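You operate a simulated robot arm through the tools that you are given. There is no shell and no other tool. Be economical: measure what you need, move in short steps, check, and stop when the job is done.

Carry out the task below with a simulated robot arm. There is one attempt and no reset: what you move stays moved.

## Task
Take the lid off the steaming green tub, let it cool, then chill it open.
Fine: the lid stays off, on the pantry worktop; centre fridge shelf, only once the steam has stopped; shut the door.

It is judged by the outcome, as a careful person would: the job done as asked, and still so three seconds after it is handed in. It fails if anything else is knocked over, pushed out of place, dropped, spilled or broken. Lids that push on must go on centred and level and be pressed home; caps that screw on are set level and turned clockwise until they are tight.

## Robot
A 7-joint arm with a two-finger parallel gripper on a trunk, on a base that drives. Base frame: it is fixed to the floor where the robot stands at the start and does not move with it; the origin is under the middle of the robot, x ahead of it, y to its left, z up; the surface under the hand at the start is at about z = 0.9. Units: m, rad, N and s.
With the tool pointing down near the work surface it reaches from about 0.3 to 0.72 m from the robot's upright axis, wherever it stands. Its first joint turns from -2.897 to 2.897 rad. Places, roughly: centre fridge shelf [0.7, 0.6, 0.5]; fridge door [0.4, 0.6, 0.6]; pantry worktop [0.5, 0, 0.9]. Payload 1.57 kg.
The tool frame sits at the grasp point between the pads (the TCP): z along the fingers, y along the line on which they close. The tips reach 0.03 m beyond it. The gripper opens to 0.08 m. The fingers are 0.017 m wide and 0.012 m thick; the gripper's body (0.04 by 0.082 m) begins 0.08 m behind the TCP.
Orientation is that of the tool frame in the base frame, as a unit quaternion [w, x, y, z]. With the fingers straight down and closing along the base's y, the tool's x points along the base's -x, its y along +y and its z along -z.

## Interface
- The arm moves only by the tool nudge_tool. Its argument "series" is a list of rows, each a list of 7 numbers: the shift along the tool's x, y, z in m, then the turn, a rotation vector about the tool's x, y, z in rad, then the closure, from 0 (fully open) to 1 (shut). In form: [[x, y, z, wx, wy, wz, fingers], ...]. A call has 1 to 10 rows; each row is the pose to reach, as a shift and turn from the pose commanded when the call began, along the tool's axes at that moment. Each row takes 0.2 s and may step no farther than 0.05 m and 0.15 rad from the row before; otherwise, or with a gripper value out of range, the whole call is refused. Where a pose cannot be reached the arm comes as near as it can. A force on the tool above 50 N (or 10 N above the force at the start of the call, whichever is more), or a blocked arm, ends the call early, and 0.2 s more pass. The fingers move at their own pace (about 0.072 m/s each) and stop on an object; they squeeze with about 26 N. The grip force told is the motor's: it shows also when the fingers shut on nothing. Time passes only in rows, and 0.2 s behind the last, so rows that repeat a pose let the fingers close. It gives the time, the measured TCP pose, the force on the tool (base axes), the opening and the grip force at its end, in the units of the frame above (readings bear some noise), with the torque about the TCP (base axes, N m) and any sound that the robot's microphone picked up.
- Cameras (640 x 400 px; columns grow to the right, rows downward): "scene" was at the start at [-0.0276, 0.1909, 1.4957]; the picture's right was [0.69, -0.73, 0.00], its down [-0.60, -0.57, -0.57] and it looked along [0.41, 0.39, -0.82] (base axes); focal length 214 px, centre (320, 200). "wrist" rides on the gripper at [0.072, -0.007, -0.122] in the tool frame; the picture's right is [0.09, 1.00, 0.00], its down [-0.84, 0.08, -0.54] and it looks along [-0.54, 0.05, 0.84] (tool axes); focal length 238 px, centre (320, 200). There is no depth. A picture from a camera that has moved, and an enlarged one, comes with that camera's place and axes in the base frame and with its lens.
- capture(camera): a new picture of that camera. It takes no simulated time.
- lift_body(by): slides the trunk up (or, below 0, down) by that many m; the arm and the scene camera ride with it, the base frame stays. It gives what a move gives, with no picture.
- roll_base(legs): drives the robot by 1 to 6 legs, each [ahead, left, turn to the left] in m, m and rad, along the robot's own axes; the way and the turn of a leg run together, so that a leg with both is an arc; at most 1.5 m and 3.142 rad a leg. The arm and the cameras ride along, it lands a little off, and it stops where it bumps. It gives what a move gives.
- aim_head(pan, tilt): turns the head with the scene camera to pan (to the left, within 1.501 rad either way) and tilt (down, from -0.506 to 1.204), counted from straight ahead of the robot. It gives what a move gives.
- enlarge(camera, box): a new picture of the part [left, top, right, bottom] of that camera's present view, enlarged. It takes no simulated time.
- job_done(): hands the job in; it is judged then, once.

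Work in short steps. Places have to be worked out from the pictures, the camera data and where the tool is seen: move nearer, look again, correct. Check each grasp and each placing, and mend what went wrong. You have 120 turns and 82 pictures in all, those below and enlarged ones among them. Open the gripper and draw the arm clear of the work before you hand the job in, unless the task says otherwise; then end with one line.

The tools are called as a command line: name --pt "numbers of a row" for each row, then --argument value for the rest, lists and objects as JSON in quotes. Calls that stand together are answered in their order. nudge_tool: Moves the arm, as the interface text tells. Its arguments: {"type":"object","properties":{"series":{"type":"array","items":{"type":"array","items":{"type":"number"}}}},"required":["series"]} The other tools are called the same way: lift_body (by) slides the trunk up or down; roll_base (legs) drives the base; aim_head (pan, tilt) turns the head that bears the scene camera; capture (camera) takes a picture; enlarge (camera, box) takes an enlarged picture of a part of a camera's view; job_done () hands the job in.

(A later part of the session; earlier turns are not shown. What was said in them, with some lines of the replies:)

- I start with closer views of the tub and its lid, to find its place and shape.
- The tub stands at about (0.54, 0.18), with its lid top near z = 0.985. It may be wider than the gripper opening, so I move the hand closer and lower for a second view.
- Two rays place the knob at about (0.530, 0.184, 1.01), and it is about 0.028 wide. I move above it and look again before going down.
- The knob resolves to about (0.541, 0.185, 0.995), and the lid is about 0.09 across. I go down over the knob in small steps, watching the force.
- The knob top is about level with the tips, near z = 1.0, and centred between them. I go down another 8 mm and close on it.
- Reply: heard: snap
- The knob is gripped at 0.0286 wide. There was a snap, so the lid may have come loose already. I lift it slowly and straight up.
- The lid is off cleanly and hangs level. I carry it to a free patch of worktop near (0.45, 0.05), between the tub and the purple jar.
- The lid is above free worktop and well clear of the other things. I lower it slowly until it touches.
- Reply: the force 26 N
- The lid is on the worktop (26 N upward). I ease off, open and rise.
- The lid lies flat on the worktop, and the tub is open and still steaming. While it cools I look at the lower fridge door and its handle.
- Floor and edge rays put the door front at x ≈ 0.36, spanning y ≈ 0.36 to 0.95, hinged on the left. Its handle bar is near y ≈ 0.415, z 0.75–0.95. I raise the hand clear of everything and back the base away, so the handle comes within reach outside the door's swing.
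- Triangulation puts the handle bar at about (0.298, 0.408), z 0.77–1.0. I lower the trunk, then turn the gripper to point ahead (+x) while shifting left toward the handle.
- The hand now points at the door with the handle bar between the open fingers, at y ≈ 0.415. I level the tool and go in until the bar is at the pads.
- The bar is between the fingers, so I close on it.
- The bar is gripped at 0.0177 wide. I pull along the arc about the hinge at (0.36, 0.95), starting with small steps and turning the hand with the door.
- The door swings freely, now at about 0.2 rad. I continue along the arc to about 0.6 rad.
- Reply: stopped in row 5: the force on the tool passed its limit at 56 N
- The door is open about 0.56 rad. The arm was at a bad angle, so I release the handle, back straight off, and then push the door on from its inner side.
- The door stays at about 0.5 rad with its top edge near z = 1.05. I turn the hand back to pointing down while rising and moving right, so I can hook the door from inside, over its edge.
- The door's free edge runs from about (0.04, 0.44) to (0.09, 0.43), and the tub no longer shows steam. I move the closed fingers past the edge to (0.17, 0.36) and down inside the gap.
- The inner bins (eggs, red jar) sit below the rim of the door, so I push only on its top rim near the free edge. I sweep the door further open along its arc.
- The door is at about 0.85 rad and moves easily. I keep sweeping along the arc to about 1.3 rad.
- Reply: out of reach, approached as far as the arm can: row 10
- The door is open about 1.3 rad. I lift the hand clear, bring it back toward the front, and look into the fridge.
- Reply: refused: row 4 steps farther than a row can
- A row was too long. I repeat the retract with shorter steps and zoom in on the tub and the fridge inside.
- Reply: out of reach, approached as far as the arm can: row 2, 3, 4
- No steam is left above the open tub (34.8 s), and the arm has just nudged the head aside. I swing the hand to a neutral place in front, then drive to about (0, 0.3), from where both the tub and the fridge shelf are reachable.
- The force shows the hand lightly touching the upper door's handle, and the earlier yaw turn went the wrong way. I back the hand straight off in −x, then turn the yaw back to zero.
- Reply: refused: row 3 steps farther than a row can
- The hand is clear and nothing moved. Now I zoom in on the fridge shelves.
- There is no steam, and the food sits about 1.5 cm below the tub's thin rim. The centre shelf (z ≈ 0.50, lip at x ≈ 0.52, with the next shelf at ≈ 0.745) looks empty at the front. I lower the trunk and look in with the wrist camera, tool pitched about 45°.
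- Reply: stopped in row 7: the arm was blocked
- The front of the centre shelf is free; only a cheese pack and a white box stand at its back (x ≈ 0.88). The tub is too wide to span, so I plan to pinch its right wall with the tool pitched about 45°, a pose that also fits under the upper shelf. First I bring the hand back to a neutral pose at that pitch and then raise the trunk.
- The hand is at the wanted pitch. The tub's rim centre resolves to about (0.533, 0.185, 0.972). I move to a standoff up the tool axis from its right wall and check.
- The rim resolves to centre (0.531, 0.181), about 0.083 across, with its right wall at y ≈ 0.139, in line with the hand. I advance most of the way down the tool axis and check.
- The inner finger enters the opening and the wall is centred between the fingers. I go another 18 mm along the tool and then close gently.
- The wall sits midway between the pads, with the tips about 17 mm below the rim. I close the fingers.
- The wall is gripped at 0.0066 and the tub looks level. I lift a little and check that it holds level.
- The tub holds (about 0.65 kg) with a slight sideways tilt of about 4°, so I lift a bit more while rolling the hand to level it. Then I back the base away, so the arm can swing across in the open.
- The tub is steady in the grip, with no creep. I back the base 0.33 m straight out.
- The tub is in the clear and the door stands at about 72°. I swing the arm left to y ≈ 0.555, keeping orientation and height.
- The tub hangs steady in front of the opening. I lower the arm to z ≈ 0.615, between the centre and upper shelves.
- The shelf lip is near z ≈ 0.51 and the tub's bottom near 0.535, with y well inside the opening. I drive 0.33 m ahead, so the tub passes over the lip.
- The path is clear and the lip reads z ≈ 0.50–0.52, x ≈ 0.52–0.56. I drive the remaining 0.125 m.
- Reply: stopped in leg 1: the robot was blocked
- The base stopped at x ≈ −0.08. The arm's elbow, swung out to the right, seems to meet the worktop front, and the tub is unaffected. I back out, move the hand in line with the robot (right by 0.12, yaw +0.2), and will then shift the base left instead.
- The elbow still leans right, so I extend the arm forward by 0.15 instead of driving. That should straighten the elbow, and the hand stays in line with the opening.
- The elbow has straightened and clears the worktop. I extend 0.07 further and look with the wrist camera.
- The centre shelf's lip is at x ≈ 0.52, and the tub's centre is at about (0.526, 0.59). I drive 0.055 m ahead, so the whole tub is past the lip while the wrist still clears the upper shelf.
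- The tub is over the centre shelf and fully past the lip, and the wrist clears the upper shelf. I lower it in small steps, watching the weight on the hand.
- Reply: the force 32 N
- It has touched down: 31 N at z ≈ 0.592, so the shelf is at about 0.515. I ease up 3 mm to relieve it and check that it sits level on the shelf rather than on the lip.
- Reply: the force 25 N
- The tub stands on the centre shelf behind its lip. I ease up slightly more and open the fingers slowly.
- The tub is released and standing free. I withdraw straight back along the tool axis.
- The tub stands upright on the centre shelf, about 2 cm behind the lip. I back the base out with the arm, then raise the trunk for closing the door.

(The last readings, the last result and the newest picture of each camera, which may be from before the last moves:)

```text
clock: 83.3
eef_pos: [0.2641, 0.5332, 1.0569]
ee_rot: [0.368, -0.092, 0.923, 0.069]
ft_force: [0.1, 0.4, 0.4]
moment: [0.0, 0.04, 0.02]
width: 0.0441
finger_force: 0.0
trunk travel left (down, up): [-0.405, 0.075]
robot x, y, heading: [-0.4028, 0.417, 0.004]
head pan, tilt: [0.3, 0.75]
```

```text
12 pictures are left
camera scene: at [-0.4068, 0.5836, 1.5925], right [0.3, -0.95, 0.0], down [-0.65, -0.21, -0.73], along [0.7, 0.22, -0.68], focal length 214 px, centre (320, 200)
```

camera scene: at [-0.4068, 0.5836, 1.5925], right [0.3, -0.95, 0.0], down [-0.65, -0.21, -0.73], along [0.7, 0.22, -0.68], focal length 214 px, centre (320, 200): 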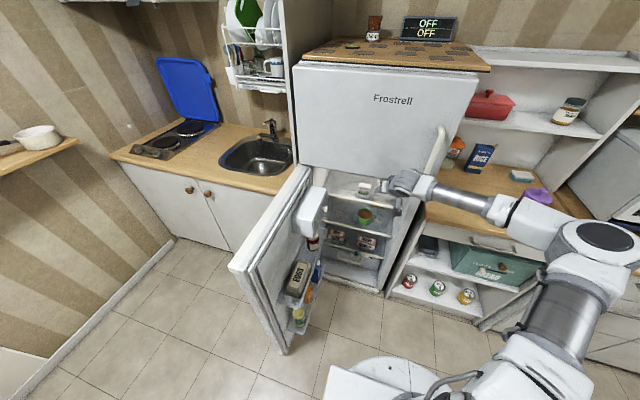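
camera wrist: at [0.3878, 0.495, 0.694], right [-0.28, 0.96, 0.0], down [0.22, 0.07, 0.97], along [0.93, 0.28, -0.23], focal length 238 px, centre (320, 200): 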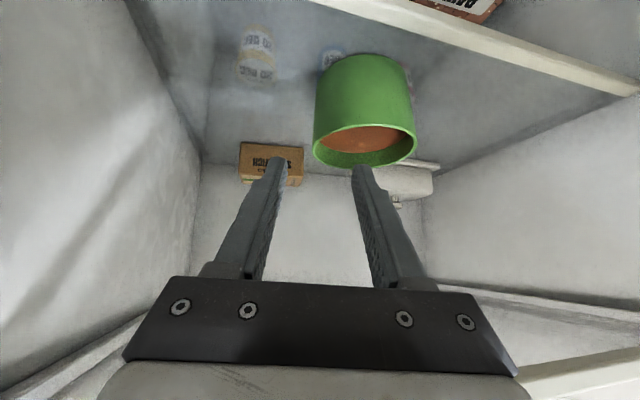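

The tub can be seen on the centre shelf. The door stands almost at 90°, with its edge near (−0.17, 0.83–0.92). I turn the hand down and rise, moving toward the door, to reach over it to its outer face.

nudge_tool --pt "0.00875 0.0286 -0.0308 0 0.096 0 0.6" --pt "0.0175 0.0572 -0.0616 0 0.192 0 0.8" --pt "0.026 0.0858 -0.0924 0 0.288 0 1" --pt "0.035 0.1144 -0.1232 0 0.385 0 1" --pt "0.0437 0.143 -0.154 0 0.48 0 1" --pt "0.0525 0.1716 -0.1848 0 0.577 0 1" --pt "0.061 0.2 -0.2156 0 0.673 0 1" --pt "0.07 0.2287 -0.2464 0 0.77 0 1"

capture --camera "wrist"

```text
clock: 85.2
eef_pos: [-0.0027, 0.6977, 1.2016]
ee_rot: [-0.007, -0.112, 0.993, 0.031]
ft_force: [-0.5, -0.7, 0.3]
moment: [-0.03, -0.05, 0.02]
width: 0.0
finger_force: 21.6
trunk travel left (down, up): [-0.405, 0.075]
robot x, y, heading: [-0.4047, 0.4144, 0.003]
head pan, tilt: [0.3, 0.75]
```

```text
11 pictures are left
camera wrist: at [-0.0673, 0.6694, 1.3223], right [-0.31, 0.95, 0.06], down [0.81, 0.23, 0.54], along [0.5, 0.22, -0.84], focal length 238 px, centre (320, 200)
```

wrist: 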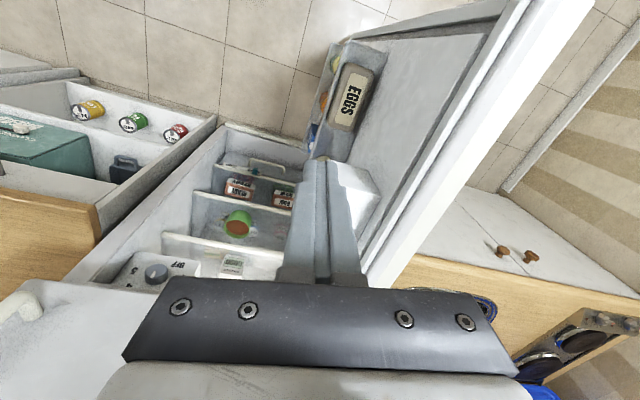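

The door's outer face lies at y ≈ 0.93, so the door is fully open at about 90°. I carry the closed fingers over its top to y ≈ 0.985, then go down behind it.

nudge_tool --pt "-0.003 0.042 0.003 0 0 0 1" --pt "-0.005 0.084 0.005 0 0 0 1" --pt "-0.008 0.126 0.008 0 0 0 1" --pt "-0.011 0.168 0.01 0 0 0 1" --pt "-0.013 0.21 0.012 0 0 0 1" --pt "-0.016 0.252 0.015 0 0 0 1" --pt "-0.018 0.292 0.017 0 0 0 1"

nudge_tool --pt "0 -0.003 0.045 0 0 0 1" --pt "0 -0.006 0.09 0 0 0 1" --pt "0 -0.009 0.135 0 0 0 1" --pt "0 -0.011 0.175 0 0 0 1"

capture --camera "wrist"

```text
clock: 86.8
eef_pos: [-0.0036, 0.7084, 1.1994]
ee_rot: [-0.006, -0.112, 0.993, 0.031]
ft_force: [0.2, 0.2, 0.0]
moment: [0.01, 0.02, 0.02]
width: 0.0
finger_force: 21.4
out of reach, approached as far as the arm can: row 1, 2, 3, 4, 5, 6, 7
trunk travel left (down, up): [-0.405, 0.075]
robot x, y, heading: [-0.4055, 0.4167, 0.001]
head pan, tilt: [0.3, 0.75]
```

```text
clock: 87.8
eef_pos: [-0.0054, 0.7055, 1.0228]
ee_rot: [-0.006, -0.111, 0.993, 0.03]
ft_force: [-0.6, 0.2, -0.8]
moment: [0.01, 0.03, 0.02]
width: 0.0001
finger_force: 21.4
trunk travel left (down, up): [-0.405, 0.075]
robot x, y, heading: [-0.407, 0.4159, 0.007]
head pan, tilt: [0.3, 0.75]
```

```text
10 pictures are left
camera wrist: at [-0.0695, 0.6771, 1.1444], right [-0.31, 0.95, 0.06], down [0.81, 0.23, 0.54], along [0.5, 0.22, -0.84], focal length 238 px, centre (320, 200)
```

wrist: 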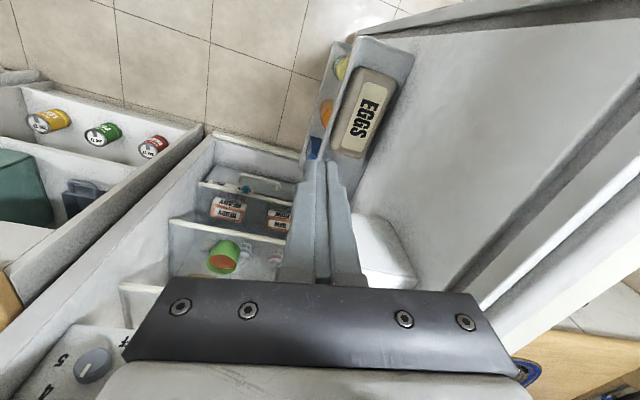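

The reach to the left was limited, and nothing was touched. I raise the hand again and let the base carry it over the door instead.

nudge_tool --pt "0 0.003 -0.045 0 0 0 1" --pt "0 0.006 -0.09 0 0 0 1" --pt "0 0.009 -0.135 0 0 0 1" --pt "0 0.011 -0.177 0 0 0 1"

roll_base --legs '[[-0.09, 0, 0], [0, 0.29, 0]]'

capture --camera "wrist"

```text
clock: 88.8
eef_pos: [-0.0047, 0.7083, 1.1982]
ee_rot: [-0.006, -0.111, 0.993, 0.031]
ft_force: [-0.1, 0.6, -0.2]
moment: [0.0, -0.02, -0.04]
width: 0.0002
finger_force: 21.2
trunk travel left (down, up): [-0.405, 0.075]
robot x, y, heading: [-0.4013, 0.4171, 0.006]
head pan, tilt: [0.3, 0.75]
```

```text
clock: 92.4
eef_pos: [-0.098, 0.997, 1.197]
ee_rot: [-0.006, -0.112, 0.993, 0.03]
ft_force: [0.4, 1.7, 0.3]
moment: [0.0, -0.03, 0.02]
width: 0.0
finger_force: 21.6
trunk travel left (down, up): [-0.405, 0.075]
robot x, y, heading: [-0.5003, 0.7077, 0.008]
head pan, tilt: [0.3, 0.75]
```

```text
9 pictures are left
camera wrist: at [-0.1628, 0.968, 1.3193], right [-0.31, 0.95, 0.06], down [0.81, 0.23, 0.54], along [0.5, 0.22, -0.84], focal length 238 px, centre (320, 200)
```

wrist: 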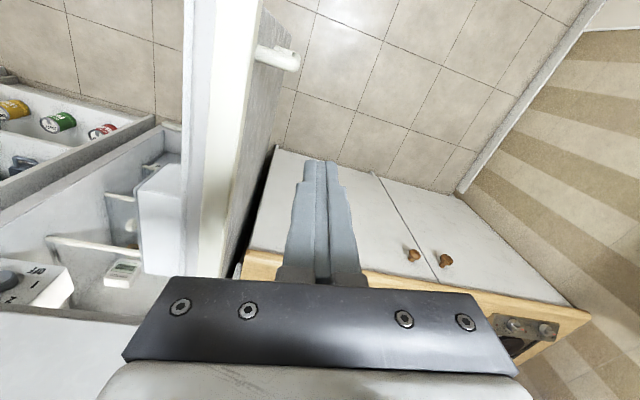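

The fingers are behind the door's outer face, clear of the handle. I go down and sweep the door shut along its arc.

nudge_tool --pt "0 -0.003 0.045 0 0 0 1" --pt "0 -0.006 0.09 0 0 0 1" --pt "0 -0.009 0.135 0 0 0 1" --pt "0 -0.011 0.175 0 0 0 1"

nudge_tool --pt "-0.002 -0.028 -0.001 0 0 0 1" --pt "0.0056 -0.0674 -0.003 0 0 0 1" --pt "0.0138 -0.1035 -0.005 0 0 0 1" --pt "0.0151 -0.1473 -0.008 0 0 0 1" --pt "0.0153 -0.1934 -0.01 0 0 0 1" --pt "0.0081 -0.238 -0.013 0 0 0 1" --pt "-0.0004 -0.282 -0.015 0 0 0 1" --pt "-0.0163 -0.3247 -0.017 0 0 0 1" --pt "-0.0337 -0.3656 -0.019 0 0 0 1"

capture --camera "scene"

```text
clock: 93.4
eef_pos: [-0.0991, 0.9976, 1.0234]
ee_rot: [-0.006, -0.11, 0.993, 0.03]
ft_force: [-0.1, 0.3, -0.4]
moment: [-0.01, -0.02, 0.02]
width: 0.0
finger_force: 21.3
trunk travel left (down, up): [-0.405, 0.075]
robot x, y, heading: [-0.5013, 0.705, 0.009]
head pan, tilt: [0.3, 0.75]
```

```text
clock: 94.4
eef_pos: [-0.0888, 0.8724, 1.0241]
ee_rot: [-0.006, -0.12, 0.992, 0.046]
ft_force: [-2.3, 8.3, 2.9]
moment: [-0.28, -0.05, -0.12]
width: 0.0
finger_force: 21.9
trunk travel left (down, up): [-0.405, 0.075]
robot x, y, heading: [-0.5027, 0.7051, 0.006]
head pan, tilt: [0.3, 0.75]
stopped in row 4: the force on the tool passed its limit at 82 N (the readings are from after the stop); the commanded pose is now the measured one
```

```text
8 pictures are left
camera scene: at [-0.5002, 0.8715, 1.5927], right [0.3, -0.95, 0.0], down [-0.65, -0.21, -0.73], along [0.7, 0.22, -0.68], focal length 214 px, centre (320, 200)
```

scene: 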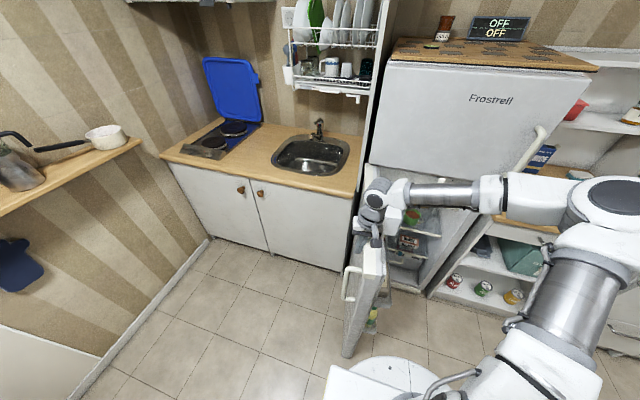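

The door has started to close (about 1.35 rad), but a peak force stopped the move. The robot's round base front reaches into the door's swing, so I lift the hand, back the base 0.14 m, and extend the arm to the same place again.

nudge_tool --pt "0 0.01 0 0 0 0 1" --pt "0 0.012 -0.045 0 0 0 1" --pt "0 0.014 -0.09 0 0 0 1" --pt "0 0.017 -0.13 0 0 0 1"

roll_base --legs '[[-0.14, 0, 0]]'

nudge_tool --pt "-0.04 -0.01 0 0 0 0 1" --pt "-0.08 -0.02 0 0 0 0 1" --pt "-0.12 -0.03 0 0 0 0 1" --pt "-0.15 -0.035 0 0 0 0 1"

capture --camera "wrist"

```text
clock: 95.4
eef_pos: [-0.0921, 0.8768, 1.1535]
ee_rot: [-0.006, -0.12, 0.992, 0.045]
ft_force: [-0.3, -1.0, -0.2]
moment: [0.0, 0.05, 0.03]
width: 0.0002
finger_force: 21.8
trunk travel left (down, up): [-0.405, 0.075]
robot x, y, heading: [-0.4976, 0.7062, 0.004]
head pan, tilt: [0.3, 0.75]
```

```text
clock: 96.9
eef_pos: [-0.231, 0.8769, 1.1531]
ee_rot: [-0.006, -0.122, 0.992, 0.045]
ft_force: [0.2, -0.1, -0.3]
moment: [-0.01, 0.03, 0.02]
width: 0.0001
finger_force: 21.9
trunk travel left (down, up): [-0.405, 0.075]
robot x, y, heading: [-0.6338, 0.7037, 0.016]
head pan, tilt: [0.3, 0.75]
```

```text
clock: 97.9
eef_pos: [-0.0755, 0.8795, 1.1514]
ee_rot: [-0.005, -0.121, 0.992, 0.045]
ft_force: [-0.1, 0.0, 0.5]
moment: [0.03, -0.01, 0.03]
width: 0.0001
finger_force: 21.2
trunk travel left (down, up): [-0.405, 0.075]
robot x, y, heading: [-0.6351, 0.7061, 0.009]
head pan, tilt: [0.3, 0.75]
```

```text
7 pictures are left
camera wrist: at [-0.1399, 0.8443, 1.2724], right [-0.33, 0.94, 0.09], down [0.81, 0.23, 0.55], along [0.49, 0.25, -0.83], focal length 238 px, centre (320, 200)
```

wrist: 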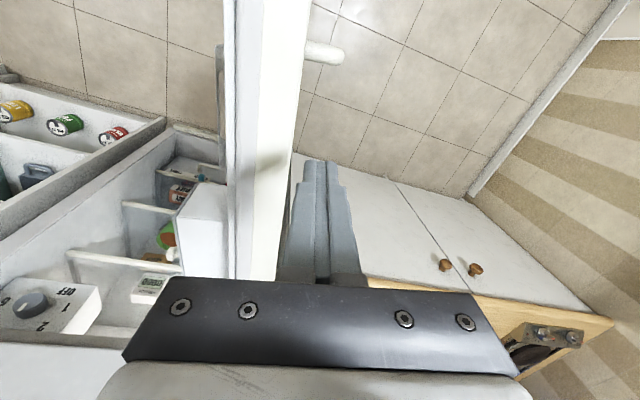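

The finger sits just outside the outer face (y ≈ 0.862 there). I shift 2 cm outward, go down, and sweep with shorter, slower steps.

nudge_tool --pt "0.003 0.022 0 0 0 0 1" --pt "0.003 0.022 0.045 0 0 0 1" --pt "0.003 0.02 0.09 0 0 0 1" --pt "0.003 0.018 0.13 0 0 0 1"

nudge_tool --pt "0.003 -0.012 -0.001 0 0 0 1" --pt "0.004 -0.03 -0.002 0 0 0 1" --pt "0.0045 -0.05 -0.004 0 0 0 1" --pt "0.005 -0.072 -0.006 0 0 0 1" --pt "0.0049 -0.0942 -0.008 0 0 0 1" --pt "0.002 -0.116 -0.01 0 0 0 1" --pt "-0.002 -0.137 -0.012 0 0 0 1" --pt "-0.006 -0.158 -0.014 0 0 0 1" --pt "-0.0109 -0.18 -0.016 0 0 0 1"

```text
clock: 98.9
eef_pos: [-0.0863, 0.9062, 1.0248]
ee_rot: [-0.005, -0.121, 0.992, 0.045]
ft_force: [-0.6, 0.4, -0.4]
moment: [-0.01, -0.02, -0.02]
width: 0.0003
finger_force: 21.7
trunk travel left (down, up): [-0.405, 0.075]
robot x, y, heading: [-0.6387, 0.7066, 0.016]
head pan, tilt: [0.3, 0.75]
```

```text
clock: 100.9
eef_pos: [-0.0331, 0.7352, 1.0241]
ee_rot: [-0.006, -0.122, 0.992, 0.044]
ft_force: [0.1, -0.2, -0.3]
moment: [-0.03, -0.04, 0.03]
width: 0.0
finger_force: 21.4
trunk travel left (down, up): [-0.405, 0.075]
robot x, y, heading: [-0.6374, 0.7042, 0.012]
head pan, tilt: [0.3, 0.75]
```

It sweeps smoothly now. I continue to about 0.7 rad within reach.

nudge_tool --pt "-0.012 -0.026 -0.002 0 0 0 1" --pt "-0.025 -0.0524 -0.004 0 0 0 1" --pt "-0.033 -0.072 -0.006 0 0 0 1" --pt "-0.042 -0.0924 -0.008 0 0 0 1" --pt "-0.054 -0.111 -0.01 0 0 0 1" --pt "-0.0658 -0.129 -0.012 0 0 0 1"

capture --camera "scene"

```text
clock: 102.3
eef_pos: [0.0629, 0.623, 1.0237]
ee_rot: [-0.005, -0.121, 0.992, 0.045]
ft_force: [1.1, -0.5, 1.3]
moment: [0.01, 0.01, -0.02]
width: 0.0
finger_force: 21.4
trunk travel left (down, up): [-0.405, 0.075]
robot x, y, heading: [-0.6385, 0.7046, 0.009]
head pan, tilt: [0.3, 0.75]
```

```text
6 pictures are left
camera scene: at [-0.6394, 0.871, 1.5925], right [0.31, -0.95, 0.0], down [-0.65, -0.21, -0.73], along [0.7, 0.22, -0.68], focal length 214 px, centre (320, 200)
```

scene: 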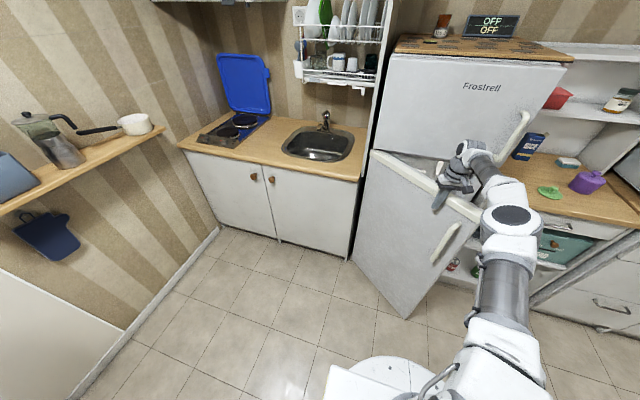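

The door is at about 0.6 rad. I drive the base slowly ahead so the hand pushes it on, to about 0.25 rad.

roll_base --legs '[[0.1, 0, 0], [0.08, 0, 0]]'

nudge_tool --pt "0.03 0 0 0 -0.1 0 1" --pt "0.065 0 0 0 -0.22 0 1" --pt "0.1 0 0.02 0 -0.34 0 1" --pt "0.12 0 0.05 0 -0.46 0 1" --pt "0.13 0 0.09 0 -0.58 0 1" --pt "0.135 0 0.12 0 -0.7 0 1" --pt "0.135 0 0.14 0 -0.8 0 1"

capture --camera "scene"

```text
clock: 104.4
eef_pos: [0.2443, 0.6253, 1.0241]
ee_rot: [-0.005, -0.121, 0.992, 0.045]
ft_force: [0.3, -0.8, -0.4]
moment: [0.01, 0.01, 0.03]
width: 0.0
finger_force: 21.9
trunk travel left (down, up): [-0.405, 0.075]
robot x, y, heading: [-0.4566, 0.7058, 0.012]
head pan, tilt: [0.3, 0.75]
```

```text
clock: 106.0
eef_pos: [0.1091, 0.6079, 0.883]
ee_rot: [0.382, -0.093, 0.915, 0.089]
ft_force: [-0.5, 0.4, -0.1]
moment: [0.01, -0.03, -0.02]
width: 0.0
finger_force: 21.0
trunk travel left (down, up): [-0.405, 0.075]
robot x, y, heading: [-0.4502, 0.708, 0.011]
head pan, tilt: [0.3, 0.75]
```

```text
5 pictures are left
camera scene: at [-0.4589, 0.8728, 1.5926], right [0.31, -0.95, 0.0], down [-0.65, -0.21, -0.73], along [0.7, 0.22, -0.68], focal length 214 px, centre (320, 200)
```

scene: 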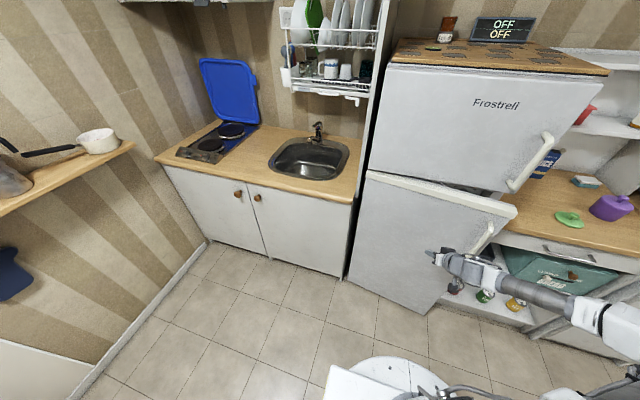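

The door is nearly shut, at about 0.2 rad, and the hand now points at its outer face, clear of the handle. I shift right a little and drive ahead to push it home.

roll_base --legs '[[0, -0.04, 0], [0.2, 0, 0]]'

nudge_tool --pt "-0.01 0 0.01 0 0 0 1" --pt "-0.021 -0.002 0.021 0 0 0 1" --pt "-0.032 -0.003 0.032 0 0 0 1" --pt "-0.043 -0.004 0.043 0 0 0 1"

capture --camera "scene"

```text
clock: 108.7
eef_pos: [0.3011, 0.5689, 0.8829]
ee_rot: [0.379, -0.094, 0.916, 0.091]
ft_force: [-17.5, -1.7, 15.2]
moment: [-0.06, -0.13, -0.09]
width: 0.0
finger_force: 21.0
trunk travel left (down, up): [-0.405, 0.075]
robot x, y, heading: [-0.2634, 0.6713, 0.011]
head pan, tilt: [0.3, 0.75]
stopped in leg 2: the force on the tool passed its limit at 57 N (the readings are from after the stop); the commanded pose is now the measured one
```

```text
clock: 109.0
eef_pos: [0.3005, 0.5693, 0.8814]
ee_rot: [0.377, -0.093, 0.917, 0.093]
ft_force: [-25.7, -4.3, 23.4]
moment: [-0.09, -0.19, -0.18]
width: 0.0
finger_force: 20.7
trunk travel left (down, up): [-0.405, 0.075]
robot x, y, heading: [-0.2602, 0.6629, 0.006]
head pan, tilt: [0.3, 0.75]
stopped in row 1: the force on the tool passed its limit at 62 N (the readings are from after the stop); the commanded pose is now the measured one
```

```text
4 pictures are left
camera scene: at [-0.2661, 0.8353, 1.5927], right [0.3, -0.95, 0.0], down [-0.65, -0.21, -0.73], along [0.7, 0.22, -0.68], focal length 214 px, centre (320, 200)
```

scene: 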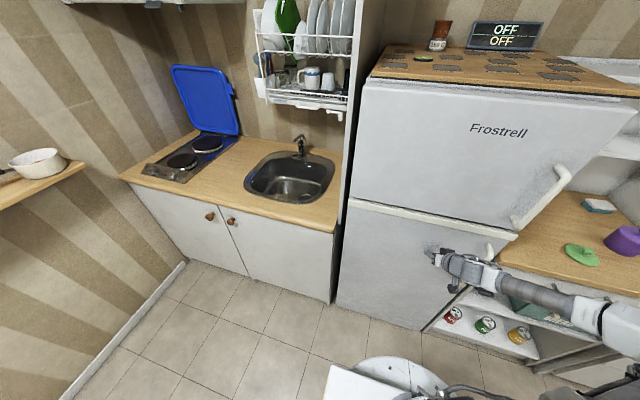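

Resistance has risen and the door looks flush. I zoom in on the seam to check.

enlarge --camera "scene" --box '[330, 170, 550, 340]'

```text
2.35 times, centred on (440, 255) of scene
camera zoom: at [-0.2661, 0.8353, 1.5927], right [0.3, -0.95, 0.0], down [-0.65, -0.21, -0.73], along [0.7, 0.22, -0.68], focal length 505 px, centre (38, 71)
```

zoom: 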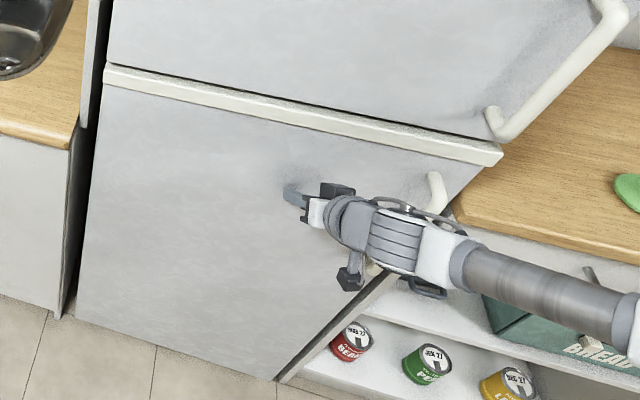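

The cream strip along the seam is parallel and matches the first picture, and the door resists more than 60 N, so it is shut. I back away and check that it stays so.

roll_base --legs '[[-0.25, 0, 0]]'

nudge_tool --pt "0 0 -0.02 0 0 0 0.7" --pt "0 0 -0.04 0 0 0 0.4" --pt "0 0 -0.06 0 0 0 0" --pt "0 0 -0.06 0 0 0 0"

aim_head --pan -0.1 --tilt 0.65

capture --camera "scene"

```text
clock: 111.2
eef_pos: [0.0545, 0.5652, 0.88]
ee_rot: [0.375, -0.09, 0.918, 0.091]
ft_force: [0.8, -0.4, 0.1]
moment: [-0.02, 0.03, -0.01]
width: 0.0
finger_force: 21.5
trunk travel left (down, up): [-0.405, 0.075]
robot x, y, heading: [-0.5082, 0.6684, 0.005]
head pan, tilt: [0.3, 0.75]
```

```text
clock: 112.2
eef_pos: [0.0148, 0.5521, 0.9226]
ee_rot: [0.376, -0.089, 0.918, 0.091]
ft_force: [0.7, 0.3, 1.0]
moment: [-0.04, -0.01, -0.02]
width: 0.08
finger_force: 0.1
trunk travel left (down, up): [-0.405, 0.075]
robot x, y, heading: [-0.508, 0.6683, 0.003]
head pan, tilt: [0.3, 0.75]
```

```text
clock: 113.1
eef_pos: [0.015, 0.552, 0.9222]
ee_rot: [0.374, -0.089, 0.918, 0.091]
ft_force: [-0.1, -0.2, 0.3]
moment: [0.02, 0.02, -0.03]
width: 0.0798
finger_force: 0.0
trunk travel left (down, up): [-0.405, 0.075]
robot x, y, heading: [-0.5079, 0.6691, 0.008]
head pan, tilt: [-0.099, 0.649]
```

```text
2 pictures are left
camera scene: at [-0.5019, 0.8005, 1.6011], right [-0.09, -1.0, 0.0], down [-0.6, 0.06, -0.8], along [0.79, -0.07, -0.6], focal length 214 px, centre (320, 200)
```

scene: 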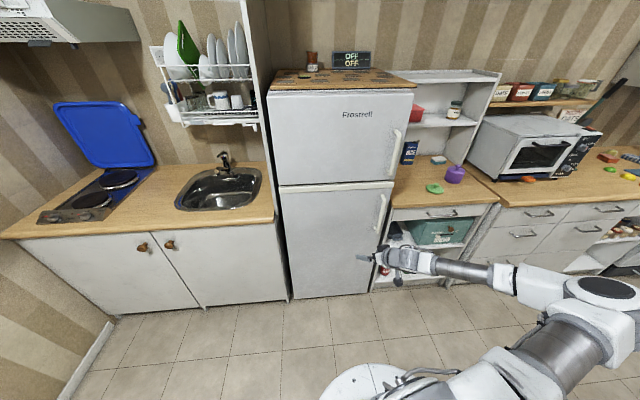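

The door is shut and flush, the lid lies on the worktop, everything else stands in place, and the open gripper is clear. I hand the job in.

job_done

```text
The job is handed in.
```

The green tub is open on the centre fridge shelf, put in only after its steam had stopped; its lid is on the pantry worktop and the fridge door is shut.
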